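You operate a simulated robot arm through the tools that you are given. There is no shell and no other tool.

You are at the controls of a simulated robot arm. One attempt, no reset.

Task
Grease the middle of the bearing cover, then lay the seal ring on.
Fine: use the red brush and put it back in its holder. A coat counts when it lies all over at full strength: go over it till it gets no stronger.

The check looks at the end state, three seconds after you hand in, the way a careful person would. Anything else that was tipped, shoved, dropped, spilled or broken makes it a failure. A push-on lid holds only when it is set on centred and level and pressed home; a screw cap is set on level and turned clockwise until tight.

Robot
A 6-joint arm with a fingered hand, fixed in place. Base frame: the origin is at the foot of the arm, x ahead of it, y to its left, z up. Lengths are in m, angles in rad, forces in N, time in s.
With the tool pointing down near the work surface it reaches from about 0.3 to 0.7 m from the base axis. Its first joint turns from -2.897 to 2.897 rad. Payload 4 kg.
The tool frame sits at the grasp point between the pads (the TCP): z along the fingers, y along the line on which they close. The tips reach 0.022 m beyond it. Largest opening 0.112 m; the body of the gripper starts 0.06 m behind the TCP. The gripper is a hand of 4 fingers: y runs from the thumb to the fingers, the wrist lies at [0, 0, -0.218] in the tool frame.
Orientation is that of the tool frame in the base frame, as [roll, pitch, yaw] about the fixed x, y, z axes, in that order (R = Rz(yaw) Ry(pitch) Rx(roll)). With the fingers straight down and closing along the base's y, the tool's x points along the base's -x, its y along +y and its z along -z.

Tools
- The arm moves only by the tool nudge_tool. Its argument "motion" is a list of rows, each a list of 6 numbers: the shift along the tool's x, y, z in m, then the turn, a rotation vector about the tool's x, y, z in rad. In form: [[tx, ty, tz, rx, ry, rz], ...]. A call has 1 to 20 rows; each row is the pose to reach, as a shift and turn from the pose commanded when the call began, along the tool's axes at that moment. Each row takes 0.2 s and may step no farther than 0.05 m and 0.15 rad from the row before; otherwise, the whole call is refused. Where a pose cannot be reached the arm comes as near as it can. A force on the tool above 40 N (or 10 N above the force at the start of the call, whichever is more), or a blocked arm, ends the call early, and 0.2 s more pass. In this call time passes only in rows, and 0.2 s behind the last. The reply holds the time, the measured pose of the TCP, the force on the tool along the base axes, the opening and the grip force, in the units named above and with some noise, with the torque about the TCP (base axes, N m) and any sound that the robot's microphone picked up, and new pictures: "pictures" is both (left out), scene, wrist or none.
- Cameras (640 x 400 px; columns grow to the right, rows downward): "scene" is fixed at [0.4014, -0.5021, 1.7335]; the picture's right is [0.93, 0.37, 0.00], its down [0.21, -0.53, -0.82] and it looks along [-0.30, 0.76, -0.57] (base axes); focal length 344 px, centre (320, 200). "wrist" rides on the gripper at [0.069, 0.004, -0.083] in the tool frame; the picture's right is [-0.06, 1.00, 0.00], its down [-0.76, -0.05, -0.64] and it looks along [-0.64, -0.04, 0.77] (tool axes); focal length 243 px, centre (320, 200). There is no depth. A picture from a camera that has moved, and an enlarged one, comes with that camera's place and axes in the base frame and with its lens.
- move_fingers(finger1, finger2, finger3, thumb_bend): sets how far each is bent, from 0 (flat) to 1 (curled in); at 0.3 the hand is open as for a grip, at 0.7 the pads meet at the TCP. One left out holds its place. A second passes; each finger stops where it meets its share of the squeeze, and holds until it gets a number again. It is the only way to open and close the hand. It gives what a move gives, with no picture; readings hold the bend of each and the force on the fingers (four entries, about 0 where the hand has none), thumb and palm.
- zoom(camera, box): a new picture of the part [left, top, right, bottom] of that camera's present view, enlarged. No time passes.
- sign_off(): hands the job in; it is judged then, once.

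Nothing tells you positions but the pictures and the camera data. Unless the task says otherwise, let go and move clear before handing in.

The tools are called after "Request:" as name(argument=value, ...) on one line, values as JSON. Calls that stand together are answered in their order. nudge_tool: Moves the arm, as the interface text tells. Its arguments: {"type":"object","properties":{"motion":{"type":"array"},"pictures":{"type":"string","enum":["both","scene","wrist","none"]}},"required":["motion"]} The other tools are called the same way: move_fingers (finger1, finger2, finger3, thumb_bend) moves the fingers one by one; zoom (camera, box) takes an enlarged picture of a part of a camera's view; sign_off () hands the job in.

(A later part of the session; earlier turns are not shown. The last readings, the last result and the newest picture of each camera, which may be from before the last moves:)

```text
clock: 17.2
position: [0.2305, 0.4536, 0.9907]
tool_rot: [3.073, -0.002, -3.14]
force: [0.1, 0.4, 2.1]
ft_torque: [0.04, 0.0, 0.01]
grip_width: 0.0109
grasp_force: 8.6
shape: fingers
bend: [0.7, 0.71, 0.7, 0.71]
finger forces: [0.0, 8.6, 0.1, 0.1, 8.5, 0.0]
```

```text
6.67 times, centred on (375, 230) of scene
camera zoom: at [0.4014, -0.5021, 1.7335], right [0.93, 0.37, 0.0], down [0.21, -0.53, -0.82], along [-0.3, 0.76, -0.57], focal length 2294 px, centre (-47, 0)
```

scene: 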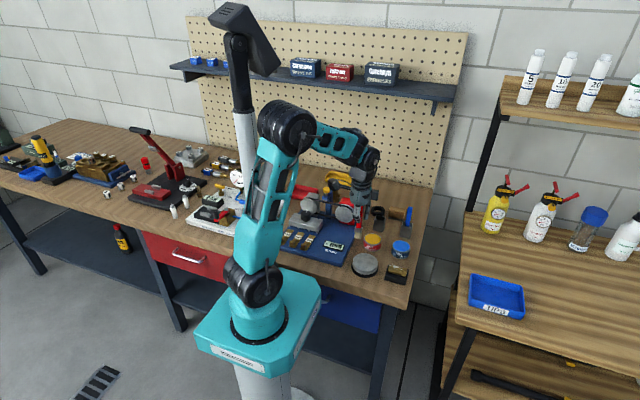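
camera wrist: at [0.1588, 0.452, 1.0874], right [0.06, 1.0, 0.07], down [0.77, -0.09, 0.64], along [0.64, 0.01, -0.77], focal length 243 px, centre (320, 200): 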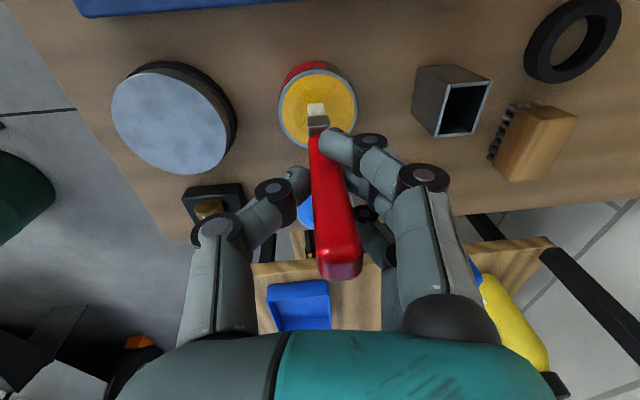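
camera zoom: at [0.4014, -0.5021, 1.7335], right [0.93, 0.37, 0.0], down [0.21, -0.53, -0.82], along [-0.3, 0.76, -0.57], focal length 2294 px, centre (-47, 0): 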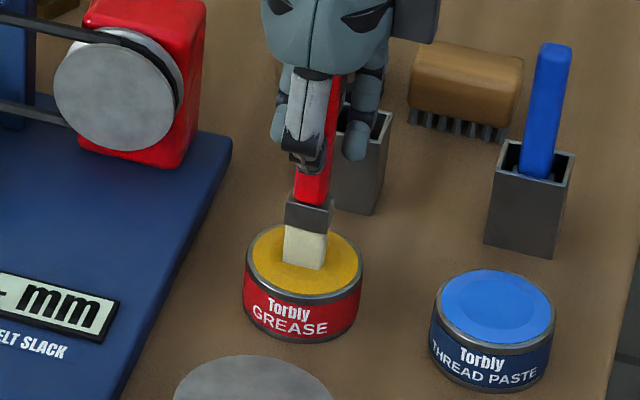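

The brush was in light contact with the grease and the pot hasn't moved. I'll lift and move over the bearing cover's centre, staying above it.

Request:
nudge_tool(motion=[[0, 0.001, -0.015, 0, 0, 0], [0, 0.002, -0.03, 0, 0, 0], [0, 0.0031, -0.0449, 0, 0, 0], [-0.002, -0.03, -0.047, 0, 0, 0], [-0.004, -0.07, -0.05, 0, 0, 0], [-0.005, -0.105, -0.052, 0, 0, 0], [-0.005, -0.1168, -0.0531, 0, 0, 0], [-0.005, -0.1168, -0.0531, 0, 0, 0]], pictures="wrist")

Request:
zoom(camera="wrist", box=[220, 40, 420, 200])

Request:
zoom(camera="scene", box=[335, 200, 415, 290])

```text
clock: 19.0
position: [0.2318, 0.3319, 1.0348]
tool_rot: [3.073, -0.002, 3.141]
force: [0.2, -0.2, -0.1]
ft_torque: [-0.02, -0.02, -0.01]
grip_width: 0.0111
grasp_force: 8.4
shape: fingers
bend: [0.7, 0.71, 0.7, 0.71]
finger forces: [0.1, 8.1, 0.0, 0.1, 8.1, 0.0]
camera wrist: at [0.163, 0.3306, 1.1199], right [0.06, 1.0, 0.07], down [0.77, -0.09, 0.64], along [0.64, 0.01, -0.77], focal length 243 px, centre (320, 200)
```

wrist: 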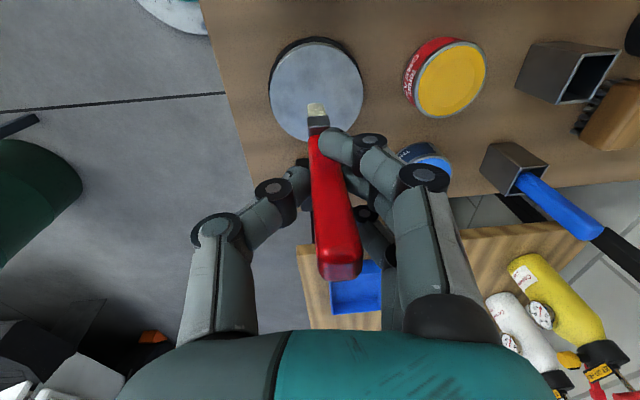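

```text
2.50 times, centred on (320, 120) of wrist
camera zoom: at [0.163, 0.3306, 1.1199], right [0.06, 1.0, 0.07], down [0.77, -0.09, 0.64], along [0.64, 0.01, -0.77], focal length 606 px, centre (320, 400)
```

zoom: 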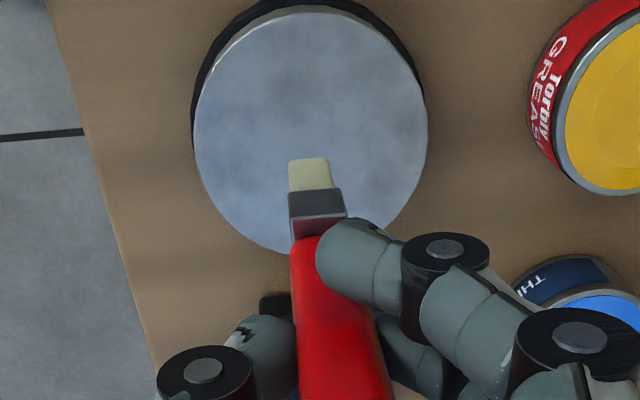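

```text
4.44 times, centred on (375, 245) of scene
camera zoom: at [0.4014, -0.5021, 1.7335], right [0.93, 0.37, 0.0], down [0.21, -0.53, -0.82], along [-0.3, 0.76, -0.57], focal length 1529 px, centre (76, 0)
```

zoom: 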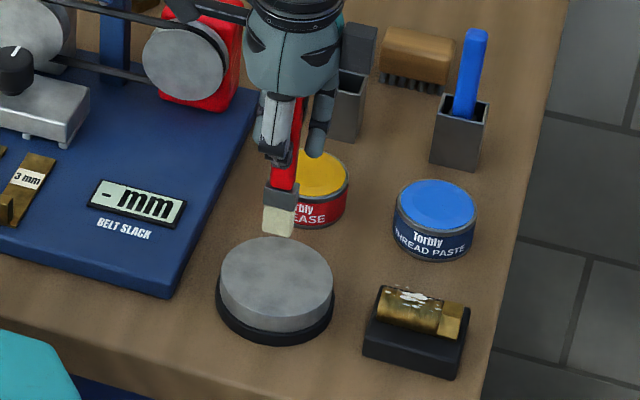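

The bristles are now clearly cream-yellow, i.e. loaded. The cover's centre I take to be (0.234, 0.338), top z≈0.877. I'll descend toward the centre, stopping just above.

Request:
nudge_tool(motion=[[0, -0.0005, 0.015, 0, 0, 0], [-0.001, -0.001, 0.03, 0, 0, 0], [-0.002, -0.001, 0.042, 0, 0, 0], [-0.002, -0.001, 0.046, 0, 0, 0], [-0.002, -0.001, 0.046, 0, 0, 0]], pictures="wrist")

Request:
zoom(camera="wrist", box=[240, 20, 400, 140])

Request:
zoom(camera="scene", box=[335, 220, 405, 290])

```text
clock: 20.2
position: [0.2358, 0.3355, 0.9883]
tool_rot: [3.074, -0.002, -3.141]
force: [0.2, -0.8, -0.4]
ft_torque: [0.0, 0.0, 0.04]
grip_width: 0.0107
grasp_force: 8.3
shape: fingers
bend: [0.7, 0.71, 0.7, 0.71]
finger forces: [0.0, 8.1, 0.0, 0.0, 8.0, 0.0]
camera wrist: at [0.1659, 0.333, 1.073], right [0.06, 1.0, 0.07], down [0.77, -0.09, 0.64], along [0.64, 0.01, -0.77], focal length 243 px, centre (320, 200)
```

wrist: 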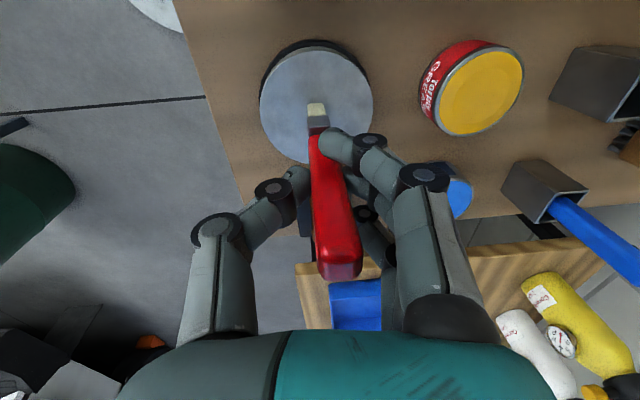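

```text
3.33 times, centred on (320, 80) of wrist
camera zoom: at [0.1659, 0.333, 1.073], right [0.06, 1.0, 0.07], down [0.77, -0.09, 0.64], along [0.64, 0.01, -0.77], focal length 809 px, centre (320, 600)
```

zoom: 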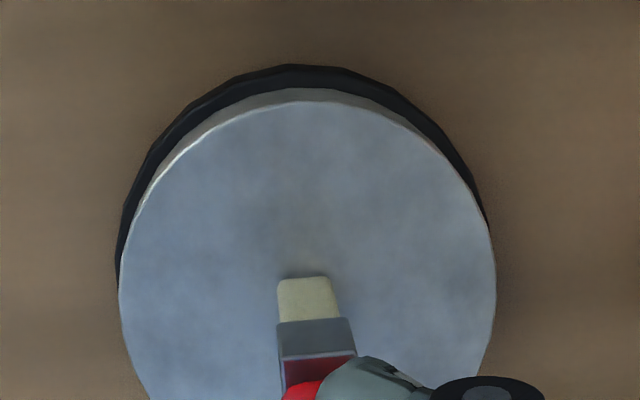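

```text
5.71 times, centred on (370, 255) of scene
camera zoom: at [0.4014, -0.5021, 1.7335], right [0.93, 0.37, 0.0], down [0.21, -0.53, -0.82], along [-0.3, 0.76, -0.57], focal length 1966 px, centre (34, -114)
```

zoom: 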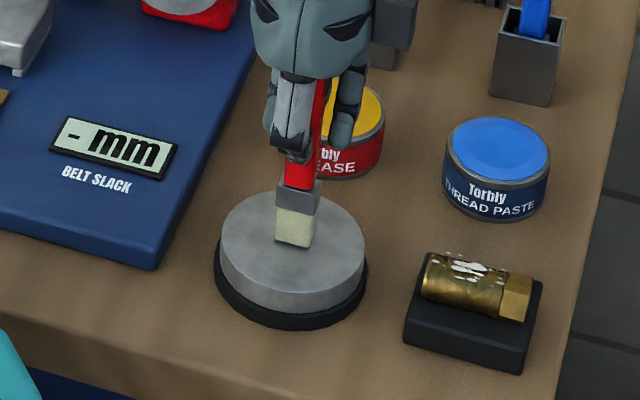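

The tip sits right over the cover's centre, a few mm above. I'll lower in small steps until light contact.

Request:
nudge_tool(motion=[[0, -0.0001, 0.001, 0, 0, 0], [0, -0.0002, 0.002, 0, 0, 0], [0, -0.0003, 0.003, 0, 0, 0], [0, -0.0003, 0.004, 0, 0, 0]], pictures="none")

```text
clock: 21.2
position: [0.235, 0.3358, 0.9856]
tool_rot: [3.073, -0.001, 3.141]
force: [-0.1, 0.5, 8.6]
ft_torque: [0.03, 0.02, 0.0]
grip_width: 0.0108
grasp_force: 9.7
shape: fingers
bend: [0.7, 0.71, 0.7, 0.72]
finger forces: [0.0, 9.4, 0.1, 0.0, 10.0, 0.0]
```

Light contact found (8.6 N). I'll ease up slightly and make the first strokes along y at the centre, then look for the coat.

Request:
nudge_tool(motion=[[0, 0.0001, -0.0008, 0, 0, 0], [0, 0.008, -0.0003, 0, 0, 0], [0, 0.015, 0.0002, 0, 0, 0], [0, 0.008, -0.0003, 0, 0, 0], [0, 0, -0.0008, 0, 0, 0], [0, -0.008, -0.0013, 0, 0, 0], [0, -0.015, -0.0018, 0, 0, 0], [0, -0.008, -0.0013, 0, 0, 0], [0, 0, -0.0008, 0, 0, 0]], pictures="wrist")

Request:
zoom(camera="wrist", box=[240, 20, 400, 140])

Request:
zoom(camera="scene", box=[335, 220, 405, 290])

```text
clock: 23.2
position: [0.236, 0.335, 0.9867]
tool_rot: [3.073, -0.002, 3.14]
force: [-0.5, -1.1, 4.2]
ft_torque: [-0.05, 0.03, 0.0]
grip_width: 0.0107
grasp_force: 9.2
shape: fingers
bend: [0.7, 0.71, 0.7, 0.71]
finger forces: [0.0, 9.0, 0.0, 0.1, 9.8, 0.1]
camera wrist: at [0.1658, 0.3335, 1.0705], right [0.06, 1.0, 0.07], down [0.77, -0.09, 0.64], along [0.64, 0.01, -0.77], focal length 243 px, centre (320, 200)
```

wrist: 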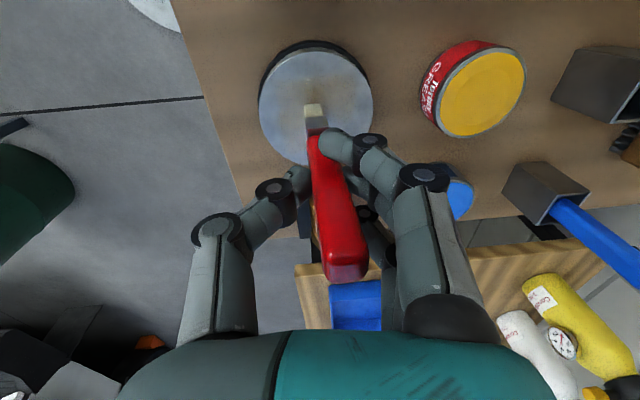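

```text
3.33 times, centred on (320, 80) of wrist
camera zoom: at [0.1658, 0.3335, 1.0705], right [0.06, 1.0, 0.07], down [0.77, -0.09, 0.64], along [0.64, 0.01, -0.77], focal length 809 px, centre (320, 600)
```

zoom: 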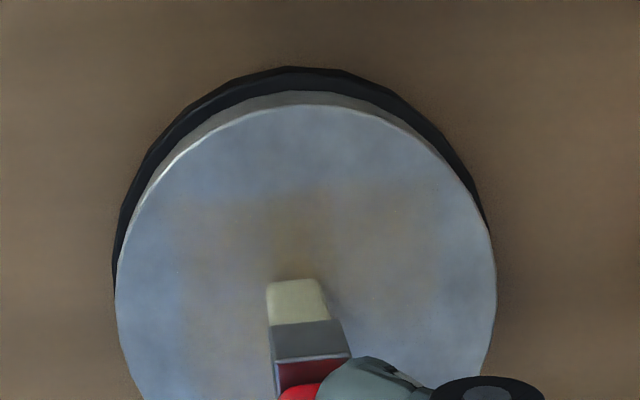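

```text
5.71 times, centred on (370, 255) of scene
camera zoom: at [0.4014, -0.5021, 1.7335], right [0.93, 0.37, 0.0], down [0.21, -0.53, -0.82], along [-0.3, 0.76, -0.57], focal length 1966 px, centre (34, -114)
```

zoom: 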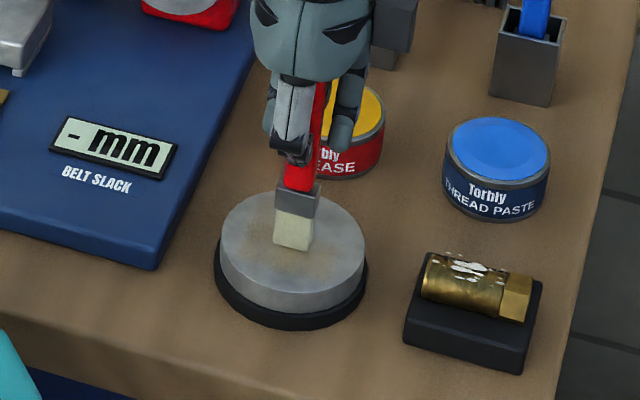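

A faint tan coat is appearing where the brush passed, so it paints as it goes. I'll do systematic strokes over the middle (about ±0.03 m), keeping a light pressure.

Request:
nudge_tool(motion=[[0, 0.011, 0.00075, 0, 0, 0], [0, 0.022, 0.0015, 0, 0, 0], [0.009, 0.022, 0.0015, 0, 0, 0], [0.009, 0.011, 0.00075, 0, 0, 0], [0.009, 0, 0, 0, 0, 0], [0.009, -0.011, -0.00075, 0, 0, 0], [0.009, -0.022, -0.0015, 0, 0, 0], [0.018, -0.016, -0.0011, 0, 0, 0], [0.018, -0.008, -0.00055, 0, 0, 0], [0.018, 0, 0, 0, 0, 0], [0.018, 0.008, 0.00055, 0, 0, 0], [0.018, 0.016, 0.0011, 0, 0, 0], [0.009, 0.022, 0.0015, 0, 0, 0], [0, 0.022, 0.0015, 0, 0, 0], [0, 0.011, 0.00075, 0, 0, 0], [0, 0, 0, 0, 0, 0], [0, -0.011, -0.00075, 0, 0, 0], [0, -0.022, -0.0015, 0, 0, 0], [0, -0.011, -0.00075, 0, 0, 0], [0, 0, 0, 0, 0, 0]], pictures="none")

Request:
zoom(camera="wrist", box=[240, 20, 400, 140])

Request:
zoom(camera="scene", box=[345, 230, 395, 280])

```text
clock: 27.4
position: [0.2354, 0.3356, 0.9858]
tool_rot: [3.073, -0.002, -3.141]
force: [-0.7, -1.1, 6.8]
ft_torque: [0.02, 0.05, 0.01]
grip_width: 0.0108
grasp_force: 9.6
shape: fingers
bend: [0.7, 0.71, 0.7, 0.71]
finger forces: [0.0, 9.3, 0.0, 0.1, 10.3, 0.1]
```

```text
3.33 times, centred on (320, 80) of wrist
camera zoom: at [0.1661, 0.333, 1.0701], right [0.06, 1.0, 0.07], down [0.77, -0.09, 0.64], along [0.64, 0.01, -0.77], focal length 809 px, centre (320, 600)
```

zoom: 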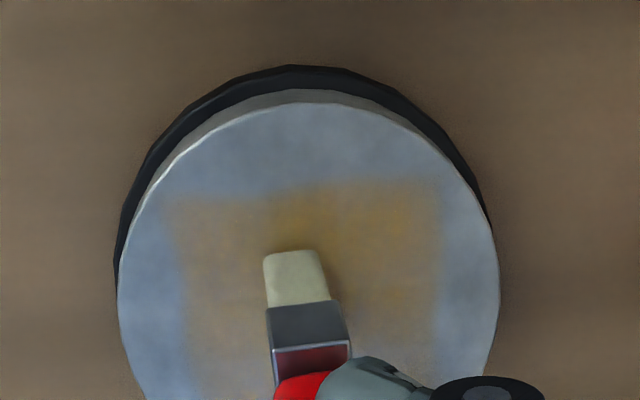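

```text
8.00 times, centred on (370, 255) of scene
camera zoom: at [0.4014, -0.5021, 1.7335], right [0.93, 0.37, 0.0], down [0.21, -0.53, -0.82], along [-0.3, 0.76, -0.57], focal length 2753 px, centre (-80, -240)
```

zoom: 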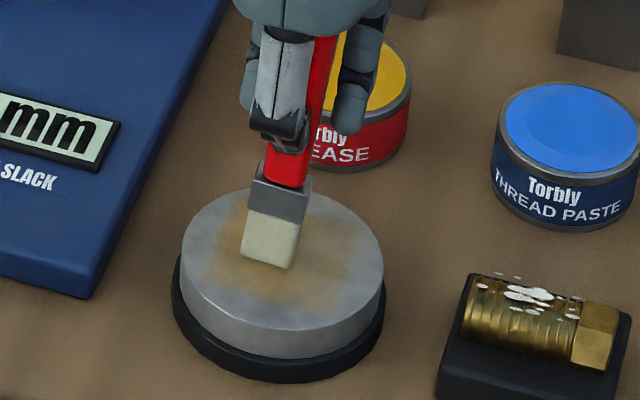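

Coat is building. Now the +x half with the same pattern.

Request:
nudge_tool(motion=[[0, 0.011, 0.00075, 0, 0, 0], [0, 0.022, 0.0015, 0, 0, 0], [-0.009, 0.022, 0.0015, 0, 0, 0], [-0.009, 0.011, 0.00075, 0, 0, 0], [-0.009, 0, 0, 0, 0, 0], [-0.009, -0.011, -0.00075, 0, 0, 0], [-0.009, -0.022, -0.0015, 0, 0, 0], [-0.018, -0.016, -0.0011, 0, 0, 0], [-0.02, -0.008, -0.00055, 0, 0, 0], [-0.02, 0, 0, 0, 0, 0], [-0.02, 0.008, 0.00055, 0, 0, 0], [-0.018, 0.016, 0.0011, 0, 0, 0], [-0.009, 0.022, 0.0015, 0, 0, 0], [-0.009, 0.011, 0.00075, 0, 0, 0], [-0.009, 0, 0, 0, 0, 0], [-0.009, -0.011, -0.00075, 0, 0, 0], [-0.009, -0.022, -0.0015, 0, 0, 0], [0, -0.022, -0.0015, 0, 0, 0], [0, -0.011, -0.00075, 0, 0, 0], [0, 0, 0, 0, 0, 0]], pictures="none")

Request:
zoom(camera="wrist", box=[240, 20, 400, 140])

Request:
zoom(camera="scene", box=[345, 230, 395, 280])

```text
clock: 31.6
position: [0.2355, 0.3351, 0.987]
tool_rot: [3.074, -0.002, -3.141]
force: [-0.5, -0.3, 1.1]
ft_torque: [-0.05, -0.01, -0.02]
grip_width: 0.0105
grasp_force: 9.7
shape: fingers
bend: [0.7, 0.7, 0.7, 0.72]
finger forces: [0.0, 8.8, 0.0, 0.0, 9.8, 0.0]
```

```text
3.33 times, centred on (320, 80) of wrist
camera zoom: at [0.1663, 0.3331, 1.0703], right [0.06, 1.0, 0.07], down [0.77, -0.09, 0.64], along [0.64, 0.01, -0.77], focal length 809 px, centre (320, 600)
```

zoom: 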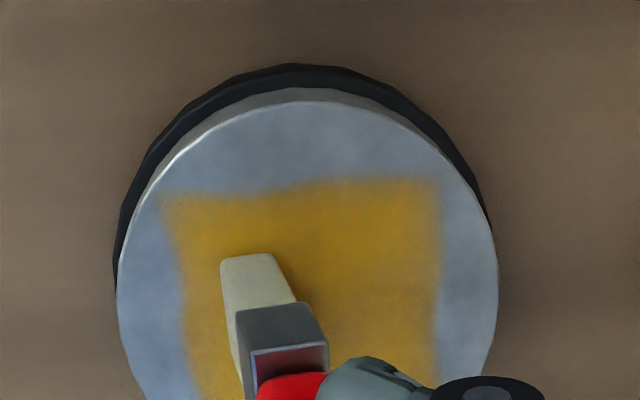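

```text
8.00 times, centred on (370, 255) of scene
camera zoom: at [0.4014, -0.5021, 1.7335], right [0.93, 0.37, 0.0], down [0.21, -0.53, -0.82], along [-0.3, 0.76, -0.57], focal length 2753 px, centre (-80, -240)
```

zoom: 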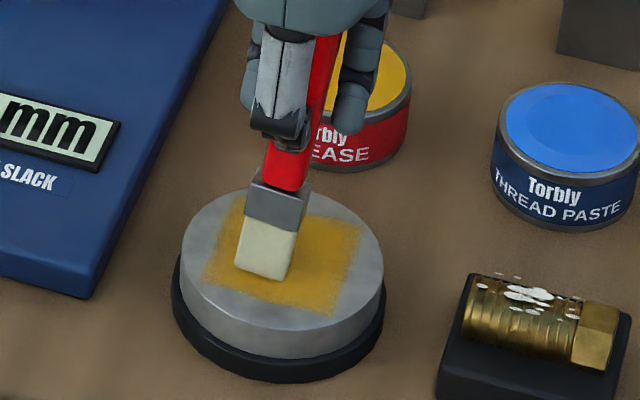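

The middle now has a distinctly yellow coat. The brush has leaned in the grip from the drag; I'll lift to see the whole coat and the brush's attitude.

Request:
nudge_tool(motion=[[0, 0.0007, -0.01, 0, 0, 0], [0.01, 0.002, -0.03, 0, 0, 0], [0.03, 0.0027, -0.04, 0, 0, 0], [0.05, 0.0027, -0.04, 0, 0, 0], [0.05, 0.0027, -0.04, 0, 0, 0]], pictures="both")

Request:
zoom(camera="wrist", box=[220, 40, 420, 200])

Request:
zoom(camera="scene", box=[335, 220, 405, 290])

```text
clock: 32.8
position: [0.1866, 0.336, 1.0255]
tool_rot: [3.073, -0.001, 3.141]
force: [0.1, -0.3, -0.5]
ft_torque: [0.02, -0.01, -0.03]
grip_width: 0.0109
grasp_force: 7.9
shape: fingers
bend: [0.7, 0.71, 0.7, 0.71]
finger forces: [0.0, 7.7, 0.0, 0.0, 7.8, 0.0]
camera wrist: at [0.1172, 0.3342, 1.1104], right [0.06, 1.0, 0.07], down [0.77, -0.09, 0.64], along [0.64, 0.01, -0.77], focal length 243 px, centre (320, 200)
```

scene: 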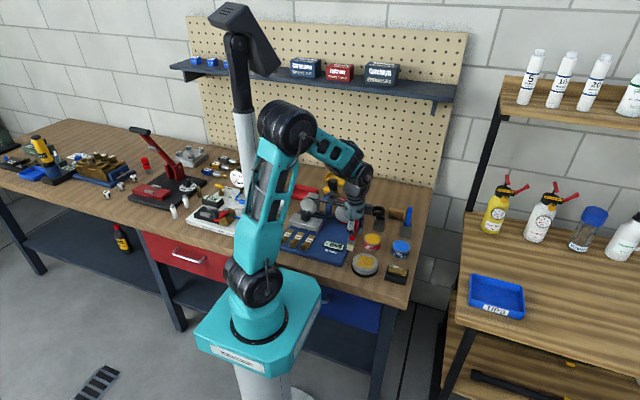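
wrist: 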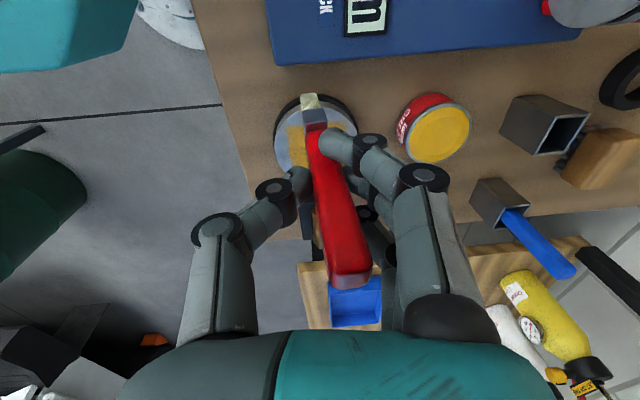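

```text
2.50 times, centred on (320, 120) of wrist
camera zoom: at [0.1172, 0.3342, 1.1104], right [0.06, 1.0, 0.07], down [0.77, -0.09, 0.64], along [0.64, 0.01, -0.77], focal length 606 px, centre (320, 400)
```

zoom: 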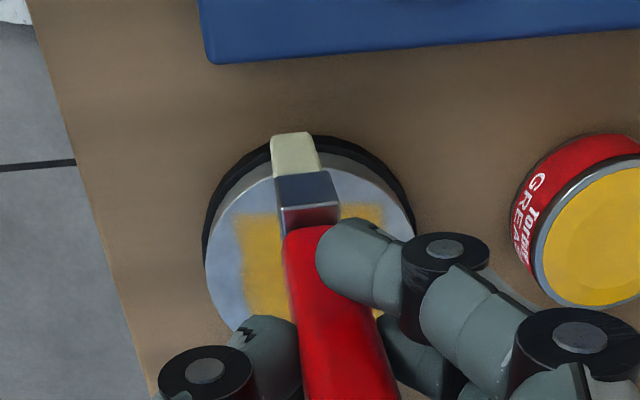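

```text
5.71 times, centred on (370, 255) of scene
camera zoom: at [0.4014, -0.5021, 1.7335], right [0.93, 0.37, 0.0], down [0.21, -0.53, -0.82], along [-0.3, 0.76, -0.57], focal length 1966 px, centre (34, -114)
```

zoom: 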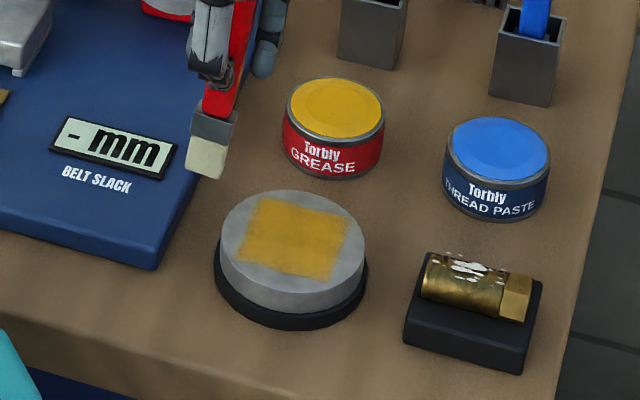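

The coat shows as a sharp-edged yellow square (~0.058 m) centred on the cover, so that is evidently the area to fill. It already looks fairly even, but I'll go over it again to see whether it gets stronger, after straightening the brush's lean.

Request:
nudge_tool(motion=[[-0.01, -0.001, 0, -0.02, -0.03, 0], [-0.025, -0.002, 0.005, -0.04, -0.075, 0], [-0.04, -0.003, 0.015, -0.04, -0.075, 0], [-0.0483, -0.0043, 0.025, -0.04, -0.075, 0], [-0.0483, -0.0043, 0.03, -0.04, -0.075, 0], [-0.0483, -0.0043, 0.03, -0.04, -0.075, 0]], pictures="wrist")

Request:
zoom(camera="wrist", box=[240, 20, 400, 140])

Request:
zoom(camera="scene", box=[335, 220, 405, 290])

```text
clock: 34.2
position: [0.2332, 0.3323, 0.9975]
tool_rot: [3.032, 0.073, 3.133]
force: [-0.4, 0.1, -0.3]
ft_torque: [0.0, 0.02, 0.0]
grip_width: 0.0107
grasp_force: 7.7
shape: fingers
bend: [0.7, 0.71, 0.7, 0.71]
finger forces: [0.1, 7.9, 0.0, 0.0, 7.8, 0.0]
camera wrist: at [0.1586, 0.3274, 1.0755], right [0.06, 0.99, 0.11], down [0.72, -0.12, 0.69], along [0.7, 0.04, -0.72], focal length 243 px, centre (320, 200)
```

wrist: 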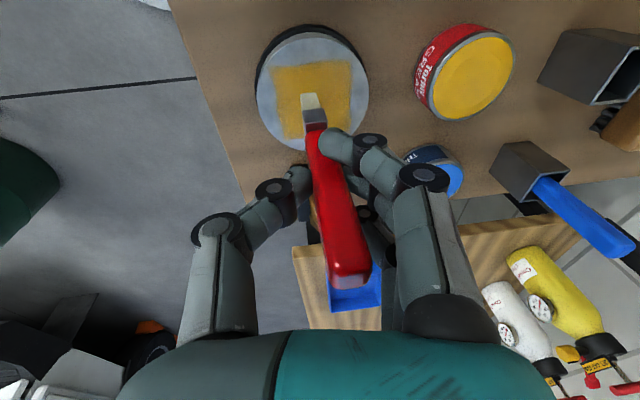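

```text
3.33 times, centred on (320, 80) of wrist
camera zoom: at [0.1586, 0.3274, 1.0755], right [0.06, 0.99, 0.11], down [0.72, -0.12, 0.69], along [0.7, 0.04, -0.72], focal length 809 px, centre (320, 600)
```

zoom: 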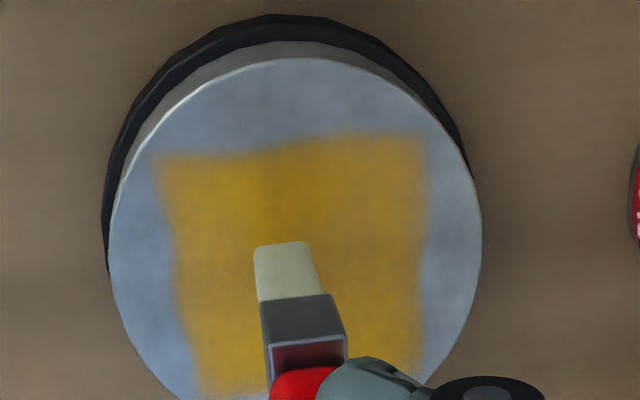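

```text
5.71 times, centred on (370, 255) of scene
camera zoom: at [0.4014, -0.5021, 1.7335], right [0.93, 0.37, 0.0], down [0.21, -0.53, -0.82], along [-0.3, 0.76, -0.57], focal length 1966 px, centre (34, -114)
```

zoom: 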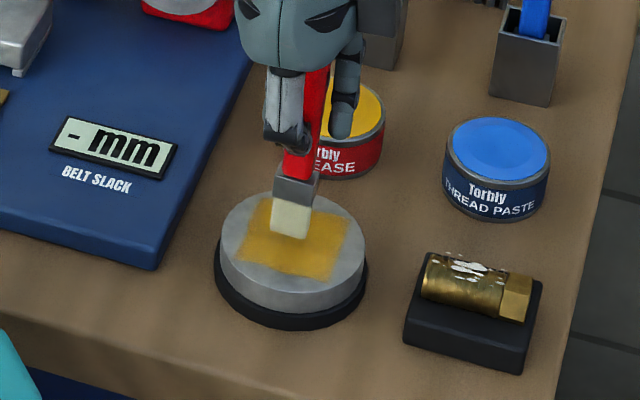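

I'll lower to light contact again, slightly shifted to +y so the tip is centred.

Request:
nudge_tool(motion=[[0.0002, 0.0025, 0.0033, 0, 0, 0], [0.0004, 0.0023, 0.0053, 0, 0, 0], [0.0005, 0.0022, 0.0068, 0, 0, 0], [0.0006, 0.0021, 0.008, 0, 0, 0]], pictures="none")

```text
clock: 35.2
position: [0.2337, 0.3366, 0.9884]
tool_rot: [3.034, 0.073, 3.136]
force: [-0.4, 0.4, -0.8]
ft_torque: [0.04, 0.04, 0.0]
grip_width: 0.0108
grasp_force: 8.3
shape: fingers
bend: [0.7, 0.71, 0.7, 0.71]
finger forces: [0.0, 7.9, 0.0, 0.1, 7.8, 0.0]
```

Request:
nudge_tool(motion=[[0.0001, -0.0001, 0.001, 0, 0, 0], [0.0002, -0.0002, 0.002, 0, 0, 0], [0.0003, -0.0003, 0.003, 0, 0, 0]], pictures="none")

```text
clock: 36.0
position: [0.2343, 0.3357, 0.9857]
tool_rot: [3.031, 0.073, 3.136]
force: [-0.8, -0.9, 7.0]
ft_torque: [0.02, 0.03, -0.02]
grip_width: 0.0103
grasp_force: 9.7
shape: fingers
bend: [0.7, 0.71, 0.7, 0.72]
finger forces: [0.0, 9.2, 0.0, 0.1, 9.8, 0.0]
```

Contact at about 7 N; I'll go over the whole square again, −x half first.

Request:
nudge_tool(motion=[[0.0001, 0.011, 0.0008, 0, 0, 0], [0.0002, 0.0219, 0.002, 0, 0, 0], [0.0092, 0.0219, 0.0013, 0, 0, 0], [0.0181, 0.0219, 0.0007, 0, 0, 0], [0.0181, 0.011, -0.0005, 0, 0, 0], [0.018, 0, -0.0017, 0, 0, 0], [0.0179, -0.011, -0.0029, 0, 0, 0], [0.0178, -0.0219, -0.0041, 0, 0, 0], [0.0088, -0.0219, -0.0035, 0, 0, 0], [0.0089, -0.0109, -0.0023, 0, 0, 0], [0.009, 0, -0.0011, 0, 0, 0], [0.0091, 0.0109, 0.0001, 0, 0, 0], [0.0092, 0.0219, 0.0013, 0, 0, 0], [0.0002, 0.0219, 0.002, 0, 0, 0], [0.0001, 0.011, 0.0008, 0, 0, 0], [0, 0, -0.0004, 0, 0, 0], [-0.0001, -0.0109, -0.0016, 0, 0, 0], [-0.0002, -0.0219, -0.0028, 0, 0, 0], [-0.0001, -0.0109, -0.0016, 0, 0, 0], [0, 0, -0.0004, 0, 0, 0]], pictures="none")

Request:
zoom(camera="wrist", box=[240, 20, 400, 140])

Request:
zoom(camera="scene", box=[345, 230, 395, 280])

```text
clock: 40.2
position: [0.2328, 0.3372, 0.9852]
tool_rot: [3.033, 0.073, 3.136]
force: [0.1, -1.0, 3.4]
ft_torque: [-0.07, 0.02, 0.0]
grip_width: 0.0106
grasp_force: 10.6
shape: fingers
bend: [0.7, 0.7, 0.7, 0.72]
finger forces: [0.0, 9.6, 0.1, 0.1, 11.1, 0.0]
```

```text
3.33 times, centred on (320, 80) of wrist
camera zoom: at [0.1581, 0.3326, 1.0635], right [0.06, 0.99, 0.11], down [0.72, -0.12, 0.69], along [0.7, 0.04, -0.72], focal length 809 px, centre (320, 600)
```

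zoom: 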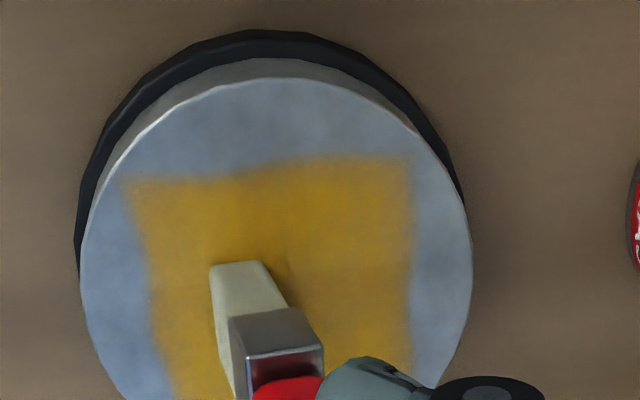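

```text
8.00 times, centred on (370, 255) of scene
camera zoom: at [0.4014, -0.5021, 1.7335], right [0.93, 0.37, 0.0], down [0.21, -0.53, -0.82], along [-0.3, 0.76, -0.57], focal length 2753 px, centre (-80, -240)
```

zoom: 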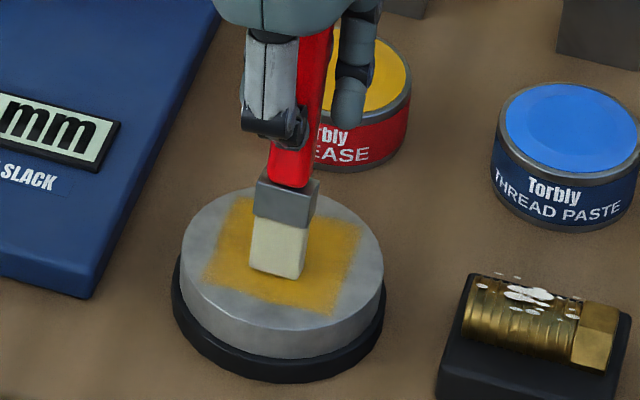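

The cover hasn't moved and the coat is even. Now the +x half again, including corners.

Request:
nudge_tool(motion=[[0.0001, 0.011, 0.0012, 0, 0, 0], [0.0002, 0.0219, 0.0024, 0, 0, 0], [-0.0088, 0.0219, 0.0031, 0, 0, 0], [-0.0178, 0.0219, 0.0037, 0, 0, 0], [-0.0179, 0.0109, 0.0025, 0, 0, 0], [-0.018, 0, 0.0013, 0, 0, 0], [-0.018, -0.0109, 0.0001, 0, 0, 0], [-0.0181, -0.0219, -0.0011, 0, 0, 0], [-0.0092, -0.0219, -0.0017, 0, 0, 0], [-0.0091, -0.0109, -0.0005, 0, 0, 0], [-0.009, 0, 0.0007, 0, 0, 0], [-0.0089, 0.0109, 0.0019, 0, 0, 0], [-0.0088, 0.0219, 0.0031, 0, 0, 0], [-0.0089, 0.0109, 0.0019, 0, 0, 0], [-0.009, 0, 0.0007, 0, 0, 0], [-0.0091, -0.0109, -0.0005, 0, 0, 0], [-0.0002, -0.0219, -0.0024, 0, 0, 0], [0.009, -0.0219, -0.0031, 0, 0, 0], [0.009, -0.0109, -0.0019, 0, 0, 0], [0, 0, 0, 0, 0, 0]], pictures="none")

Request:
zoom(camera="wrist", box=[240, 20, 400, 140])

Request:
zoom(camera="scene", box=[345, 230, 395, 280])

```text
clock: 44.4
position: [0.2326, 0.337, 0.9885]
tool_rot: [3.032, 0.073, 3.137]
force: [0.7, 0.1, 0.2]
ft_torque: [0.01, 0.0, 0.0]
grip_width: 0.0109
grasp_force: 8.2
shape: fingers
bend: [0.7, 0.71, 0.7, 0.71]
finger forces: [0.1, 8.1, 0.0, 0.1, 8.1, 0.0]
```

```text
3.33 times, centred on (320, 80) of wrist
camera zoom: at [0.157, 0.333, 1.0657], right [0.06, 0.99, 0.11], down [0.72, -0.12, 0.69], along [0.7, 0.04, -0.72], focal length 809 px, centre (320, 600)
```

zoom: 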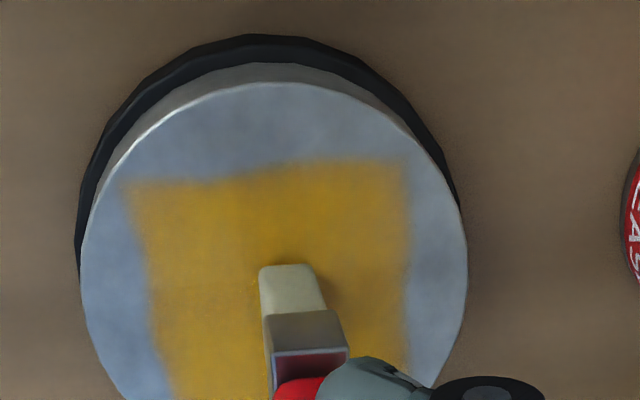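

```text
8.00 times, centred on (370, 255) of scene
camera zoom: at [0.4014, -0.5021, 1.7335], right [0.93, 0.37, 0.0], down [0.21, -0.53, -0.82], along [-0.3, 0.76, -0.57], focal length 2753 px, centre (-80, -240)
```

zoom: 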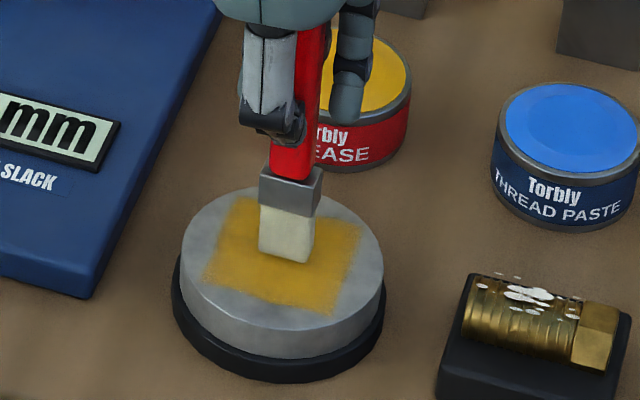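

The brush seems to have lifted off at the end and the bristles are paler (less grease). I'll lift and compare the coat, then re-dip for another pass.

Request:
nudge_tool(motion=[[0.001, 0.001, -0.012, 0, 0, 0], [0.002, 0.0005, -0.03, 0, 0, 0], [0.0, 0.03, -0.045, 0, 0, 0], [0.0, 0.07, -0.042, 0, 0, 0], [0.0, 0.1, -0.039, 0, 0, 0], [0.002, 0.118, -0.037, 0, 0, 0], [0.002, 0.118, -0.037, 0, 0, 0]], pictures="both")

Request:
zoom(camera="wrist", box=[120, 20, 420, 200])

Request:
zoom(camera="scene", box=[345, 220, 395, 280])

```text
clock: 46.0
position: [0.2264, 0.4497, 1.036]
tool_rot: [3.033, 0.073, 3.135]
force: [-0.1, 0.2, -0.6]
ft_torque: [0.0, 0.0, -0.02]
grip_width: 0.0109
grasp_force: 8.1
shape: fingers
bend: [0.7, 0.71, 0.7, 0.71]
finger forces: [0.0, 8.1, 0.1, 0.0, 8.0, 0.1]
camera wrist: at [0.1513, 0.4441, 1.1136], right [0.06, 0.99, 0.11], down [0.72, -0.12, 0.69], along [0.7, 0.04, -0.72], focal length 243 px, centre (320, 200)
```

scene: 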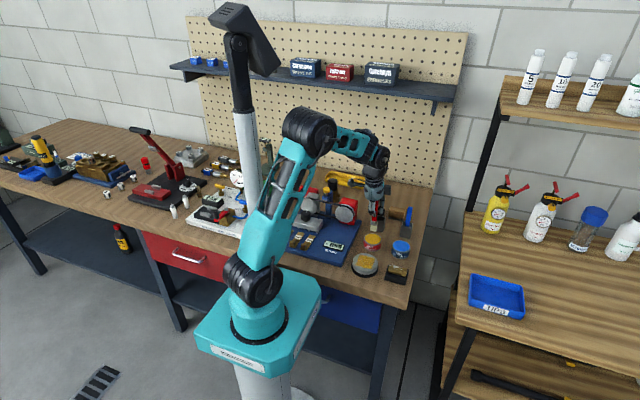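
wrist: 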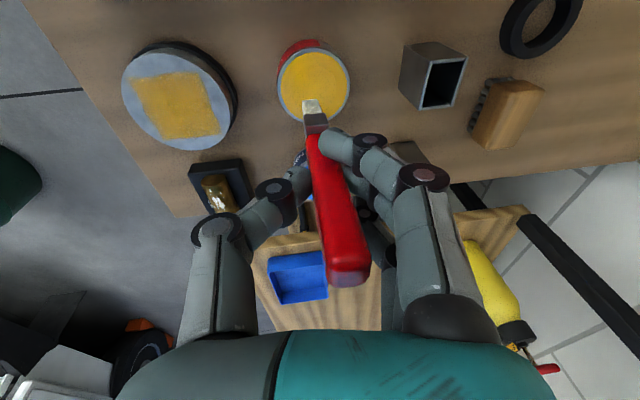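

```text
2.13 times, centred on (270, 110) of wrist
camera zoom: at [0.1513, 0.4441, 1.1136], right [0.06, 0.99, 0.11], down [0.72, -0.12, 0.69], along [0.7, 0.04, -0.72], focal length 518 px, centre (427, 392)
```

zoom: 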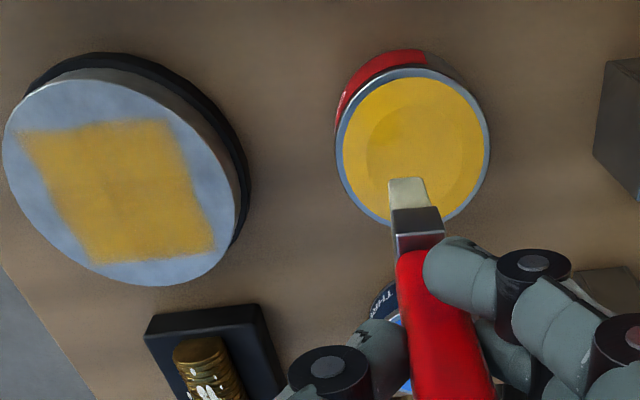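

```text
6.67 times, centred on (370, 250) of scene
camera zoom: at [0.4014, -0.5021, 1.7335], right [0.93, 0.37, 0.0], down [0.21, -0.53, -0.82], along [-0.3, 0.76, -0.57], focal length 2294 px, centre (-13, -133)
```

zoom: 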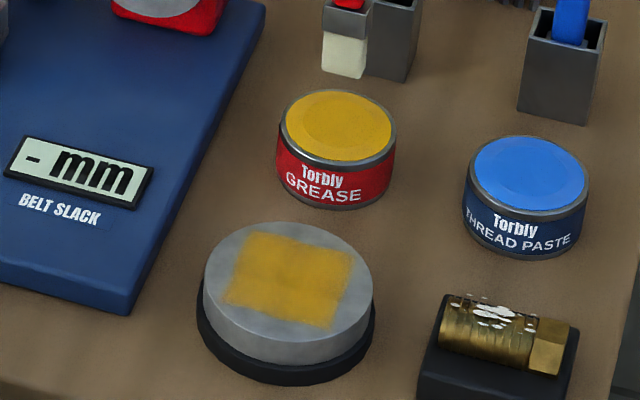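

The coat is a fairly even square, but the bristles are now whitish. I'll re-dip (pot directly below, slight +y shift) and go over it again to confirm it gets no stronger.

Request:
nudge_tool(motion=[[0.0005, 0.004, 0.012, 0, 0, 0], [0.001, 0.0025, 0.025, 0, 0, 0], [0.0018, 0.001, 0.0375, 0, 0, 0], [0.0019, 0.0008, 0.0395, 0, 0, 0], [0.002, 0.0007, 0.0415, 0, 0, 0]], pictures="none")

```text
clock: 47.2
position: [0.2291, 0.4563, 0.9943]
tool_rot: [3.036, 0.073, 3.134]
force: [-0.2, 0.0, 0.6]
ft_torque: [0.0, -0.01, -0.02]
grip_width: 0.011
grasp_force: 7.7
shape: fingers
bend: [0.7, 0.71, 0.7, 0.71]
finger forces: [0.0, 8.0, 0.1, 0.1, 8.0, 0.0]
```

Request:
nudge_tool(motion=[[0.0001, -0.0001, 0.001, 0, 0, 0], [0.0002, -0.0002, 0.002, 0, 0, 0], [0.0003, -0.0003, 0.003, 0, 0, 0]], pictures="none")

Request:
zoom(camera="scene", box=[345, 210, 395, 260])

```text
clock: 48.0
position: [0.2307, 0.4549, 0.9902]
tool_rot: [3.033, 0.072, 3.133]
force: [0.6, -0.6, -0.2]
ft_torque: [0.04, 0.01, -0.03]
grip_width: 0.0107
grasp_force: 8.1
shape: fingers
bend: [0.7, 0.71, 0.7, 0.71]
finger forces: [0.0, 8.0, 0.1, 0.0, 8.0, 0.0]
```

```text
8.00 times, centred on (370, 235) of scene
camera zoom: at [0.4014, -0.5021, 1.7335], right [0.93, 0.37, 0.0], down [0.21, -0.53, -0.82], along [-0.3, 0.76, -0.57], focal length 2753 px, centre (-80, -80)
```

zoom: 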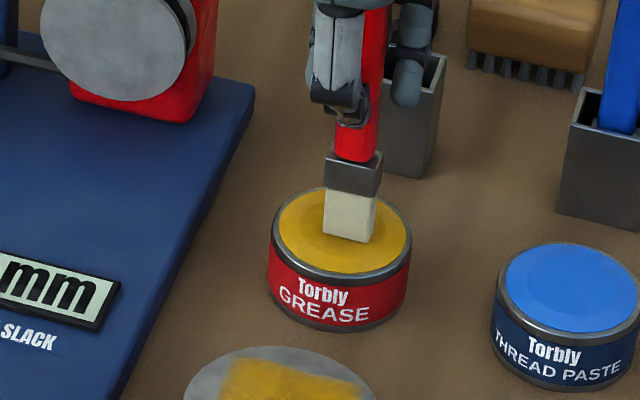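

Request:
nudge_tool(motion=[[0.0001, -0.0001, 0.001, 0, 0, 0], [0.0002, -0.0002, 0.002, 0, 0, 0]], pictures="none")

```text
clock: 48.6
position: [0.23, 0.4543, 0.989]
tool_rot: [3.033, 0.072, 3.133]
force: [0.6, -0.7, 2.8]
ft_torque: [-0.01, 0.0, -0.03]
grip_width: 0.011
grasp_force: 8.7
shape: fingers
bend: [0.7, 0.71, 0.7, 0.71]
finger forces: [0.0, 8.3, 0.1, 0.0, 8.6, 0.0]
```

Light contact (2.8 N). I'll swirl gently for a couple of seconds to load.

Request:
nudge_tool(motion=[[0, 0, 0.0005, 0, 0, 0], [0.005, 0, 0.0003, 0, 0, 0], [0, 0, 0.0005, 0, 0, 0], [-0.005, 0, 0.0008, 0, 0, 0], [0, 0, 0.0005, 0, 0, 0], [0, 0.004, 0.0009, 0, 0, 0], [0, 0, 0.0005, 0, 0, 0], [0, -0.004, 0.0001, 0, 0, 0], [0, 0, 0.0005, 0, 0, 0], [0, 0, 0.0005, 0, 0, 0]], pictures="none")

Request:
zoom(camera="scene", box=[345, 210, 395, 260])

```text
clock: 50.8
position: [0.2301, 0.4551, 0.988]
tool_rot: [3.034, 0.074, 3.135]
force: [0.6, -0.8, 5.4]
ft_torque: [0.01, -0.02, -0.04]
grip_width: 0.0106
grasp_force: 9.7
shape: fingers
bend: [0.7, 0.71, 0.7, 0.71]
finger forces: [0.0, 9.2, 0.0, 0.0, 9.8, 0.1]
```

```text
8.00 times, centred on (370, 235) of scene
camera zoom: at [0.4014, -0.5021, 1.7335], right [0.93, 0.37, 0.0], down [0.21, -0.53, -0.82], along [-0.3, 0.76, -0.57], focal length 2753 px, centre (-80, -80)
```

zoom: 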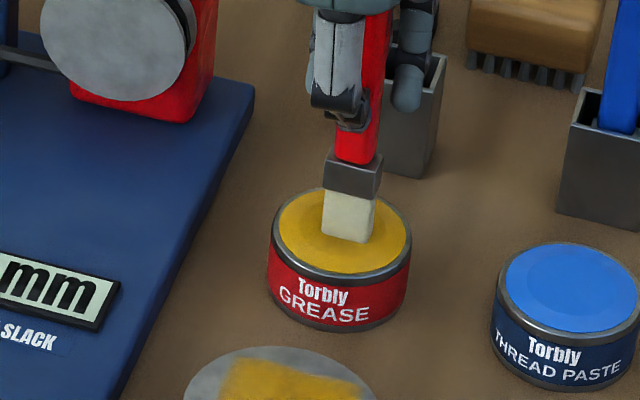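

Now back to the cover centre, just above contact.

Request:
nudge_tool(motion=[[-0.001, 0.0017, -0.015, 0, 0, 0], [-0.0022, 0.0033, -0.0297, 0, 0, 0], [-0.004, -0.03, -0.033, 0, 0, 0], [-0.006, -0.07, -0.037, 0, 0, 0], [-0.0075, -0.105, -0.041, 0, 0, 0], [-0.0077, -0.118, -0.0427, 0, 0, 0], [-0.0065, -0.12, -0.027, 0, 0, 0], [-0.0054, -0.1214, -0.014, 0, 0, 0], [-0.0054, -0.1214, -0.012, 0, 0, 0]], pictures="none")

Request:
zoom(camera="wrist", box=[240, 20, 400, 140])

Request:
zoom(camera="scene", box=[345, 230, 395, 280])

```text
clock: 52.8
position: [0.2337, 0.3329, 0.9875]
tool_rot: [3.034, 0.074, 3.134]
force: [-0.3, -0.6, 0.0]
ft_torque: [0.0, 0.03, -0.01]
grip_width: 0.0108
grasp_force: 7.9
shape: fingers
bend: [0.7, 0.71, 0.7, 0.71]
finger forces: [0.0, 8.2, 0.0, 0.1, 8.2, 0.0]
```

```text
3.33 times, centred on (320, 80) of wrist
camera zoom: at [0.1585, 0.3279, 1.0662], right [0.06, 0.99, 0.11], down [0.72, -0.12, 0.69], along [0.7, 0.04, -0.72], focal length 809 px, centre (320, 600)
```

zoom: 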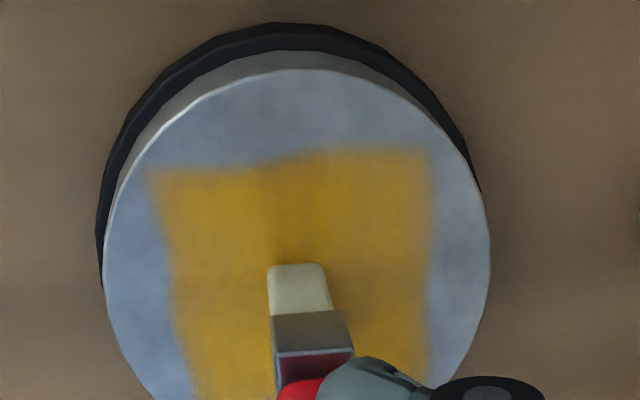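

```text
8.00 times, centred on (370, 255) of scene
camera zoom: at [0.4014, -0.5021, 1.7335], right [0.93, 0.37, 0.0], down [0.21, -0.53, -0.82], along [-0.3, 0.76, -0.57], focal length 2753 px, centre (-80, -240)
```

zoom: 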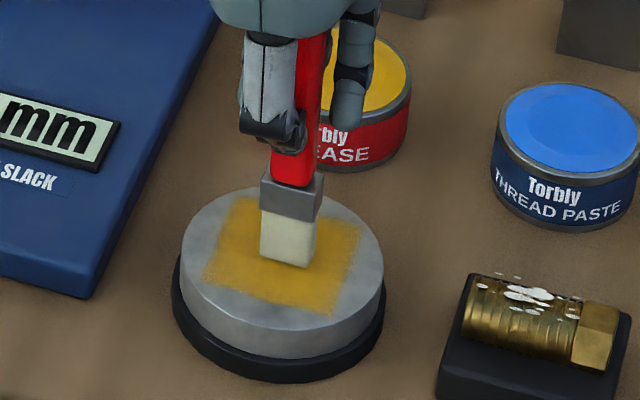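

Just above contact. I'll press to light contact.

Request:
nudge_tool(motion=[[0.0001, -0.0001, 0.001, 0, 0, 0], [0.0002, -0.0002, 0.002, 0, 0, 0], [0.0002, -0.0003, 0.0028, 0, 0, 0]], pictures="none")

```text
clock: 53.6
position: [0.2353, 0.333, 0.9839]
tool_rot: [3.031, 0.073, 3.135]
force: [-0.3, 1.0, 5.2]
ft_torque: [0.03, -0.03, -0.02]
grip_width: 0.0107
grasp_force: 8.6
shape: fingers
bend: [0.7, 0.71, 0.7, 0.71]
finger forces: [0.0, 9.1, 0.0, 0.1, 8.7, 0.0]
```

Contact at ~5 N. Now a careful pass in close lines over the −x half, reaching slightly past the present edge.

Request:
nudge_tool(motion=[[0.008, 0, -0.0006, 0, 0, 0], [0.016, 0, -0.0012, 0, 0, 0], [0.024, 0.006, -0.0011, 0, 0, 0], [0.024, 0.0129, -0.0003, 0, 0, 0], [0.024, 0.004, -0.0013, 0, 0, 0], [0.0239, -0.005, -0.0023, 0, 0, 0], [0.0238, -0.0129, -0.0032, 0, 0, 0], [0.0158, -0.0209, -0.0035, 0, 0, 0], [0.0159, -0.0109, -0.0024, 0, 0, 0], [0.016, 0, -0.0012, 0, 0, 0], [0.0161, 0.0109, 0, 0, 0, 0], [0.0161, 0.0209, 0.0011, 0, 0, 0], [0.0082, 0.0249, 0.0021, 0, 0, 0], [0.0081, 0.0124, 0.0008, 0, 0, 0], [0.008, 0, -0.0006, 0, 0, 0], [0.0079, -0.0124, -0.0019, 0, 0, 0], [0.0078, -0.0249, -0.0033, 0, 0, 0], [-0.0002, -0.0249, -0.0027, 0, 0, 0], [-0.0001, -0.0124, -0.0014, 0, 0, 0], [0, 0, 0, 0, 0, 0]], pictures="none")

Request:
zoom(camera="wrist", box=[240, 20, 400, 140])

Request:
zoom(camera="scene", box=[345, 230, 395, 280])

```text
clock: 57.8
position: [0.2346, 0.333, 0.986]
tool_rot: [3.034, 0.074, 3.134]
force: [0.7, 0.3, -1.3]
ft_torque: [0.04, -0.02, -0.05]
grip_width: 0.011
grasp_force: 8.2
shape: fingers
bend: [0.7, 0.71, 0.7, 0.71]
finger forces: [0.1, 8.2, 0.1, 0.0, 8.1, 0.0]
```

```text
3.33 times, centred on (320, 80) of wrist
camera zoom: at [0.1594, 0.3283, 1.0643], right [0.06, 0.99, 0.11], down [0.72, -0.12, 0.69], along [0.7, 0.04, -0.72], focal length 809 px, centre (320, 600)
```

zoom: 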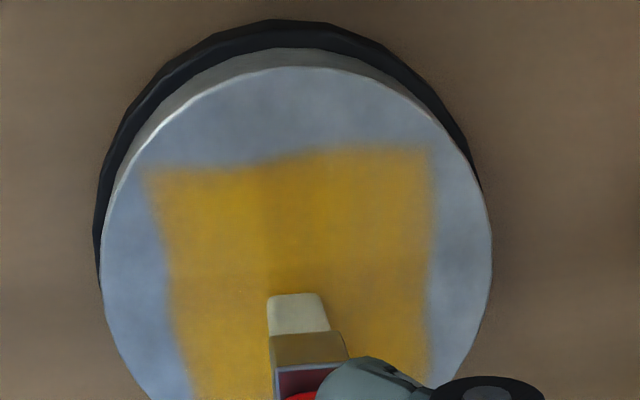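

```text
8.00 times, centred on (370, 255) of scene
camera zoom: at [0.4014, -0.5021, 1.7335], right [0.93, 0.37, 0.0], down [0.21, -0.53, -0.82], along [-0.3, 0.76, -0.57], focal length 2753 px, centre (-80, -240)
```

zoom: 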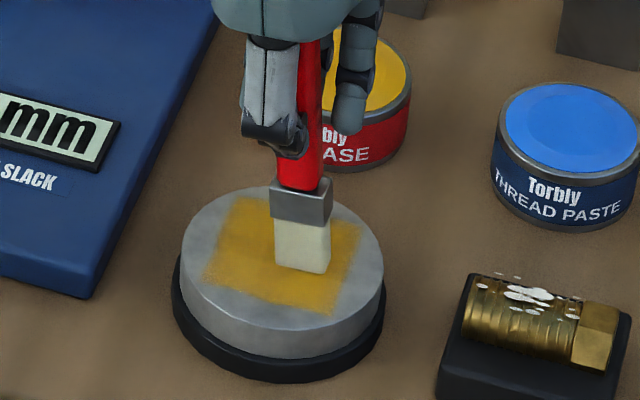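

The edges didn't grow even though I brushed past them, so the square is the defined "middle" area. Contact was lost at the end, so I'll lower slightly and do the +x half.

Request:
nudge_tool(motion=[[0.0001, -0.0001, 0.001, 0, 0, 0], [0.0002, -0.0002, 0.0015, 0, 0, 0]], pictures="none")

```text
clock: 58.4
position: [0.2354, 0.3319, 0.9851]
tool_rot: [3.031, 0.076, 3.135]
force: [0.9, 0.4, 8.0]
ft_torque: [0.06, -0.02, 0.02]
grip_width: 0.0105
grasp_force: 10.3
shape: fingers
bend: [0.7, 0.71, 0.7, 0.71]
finger forces: [0.1, 10.0, 0.0, 0.0, 9.7, 0.1]
```

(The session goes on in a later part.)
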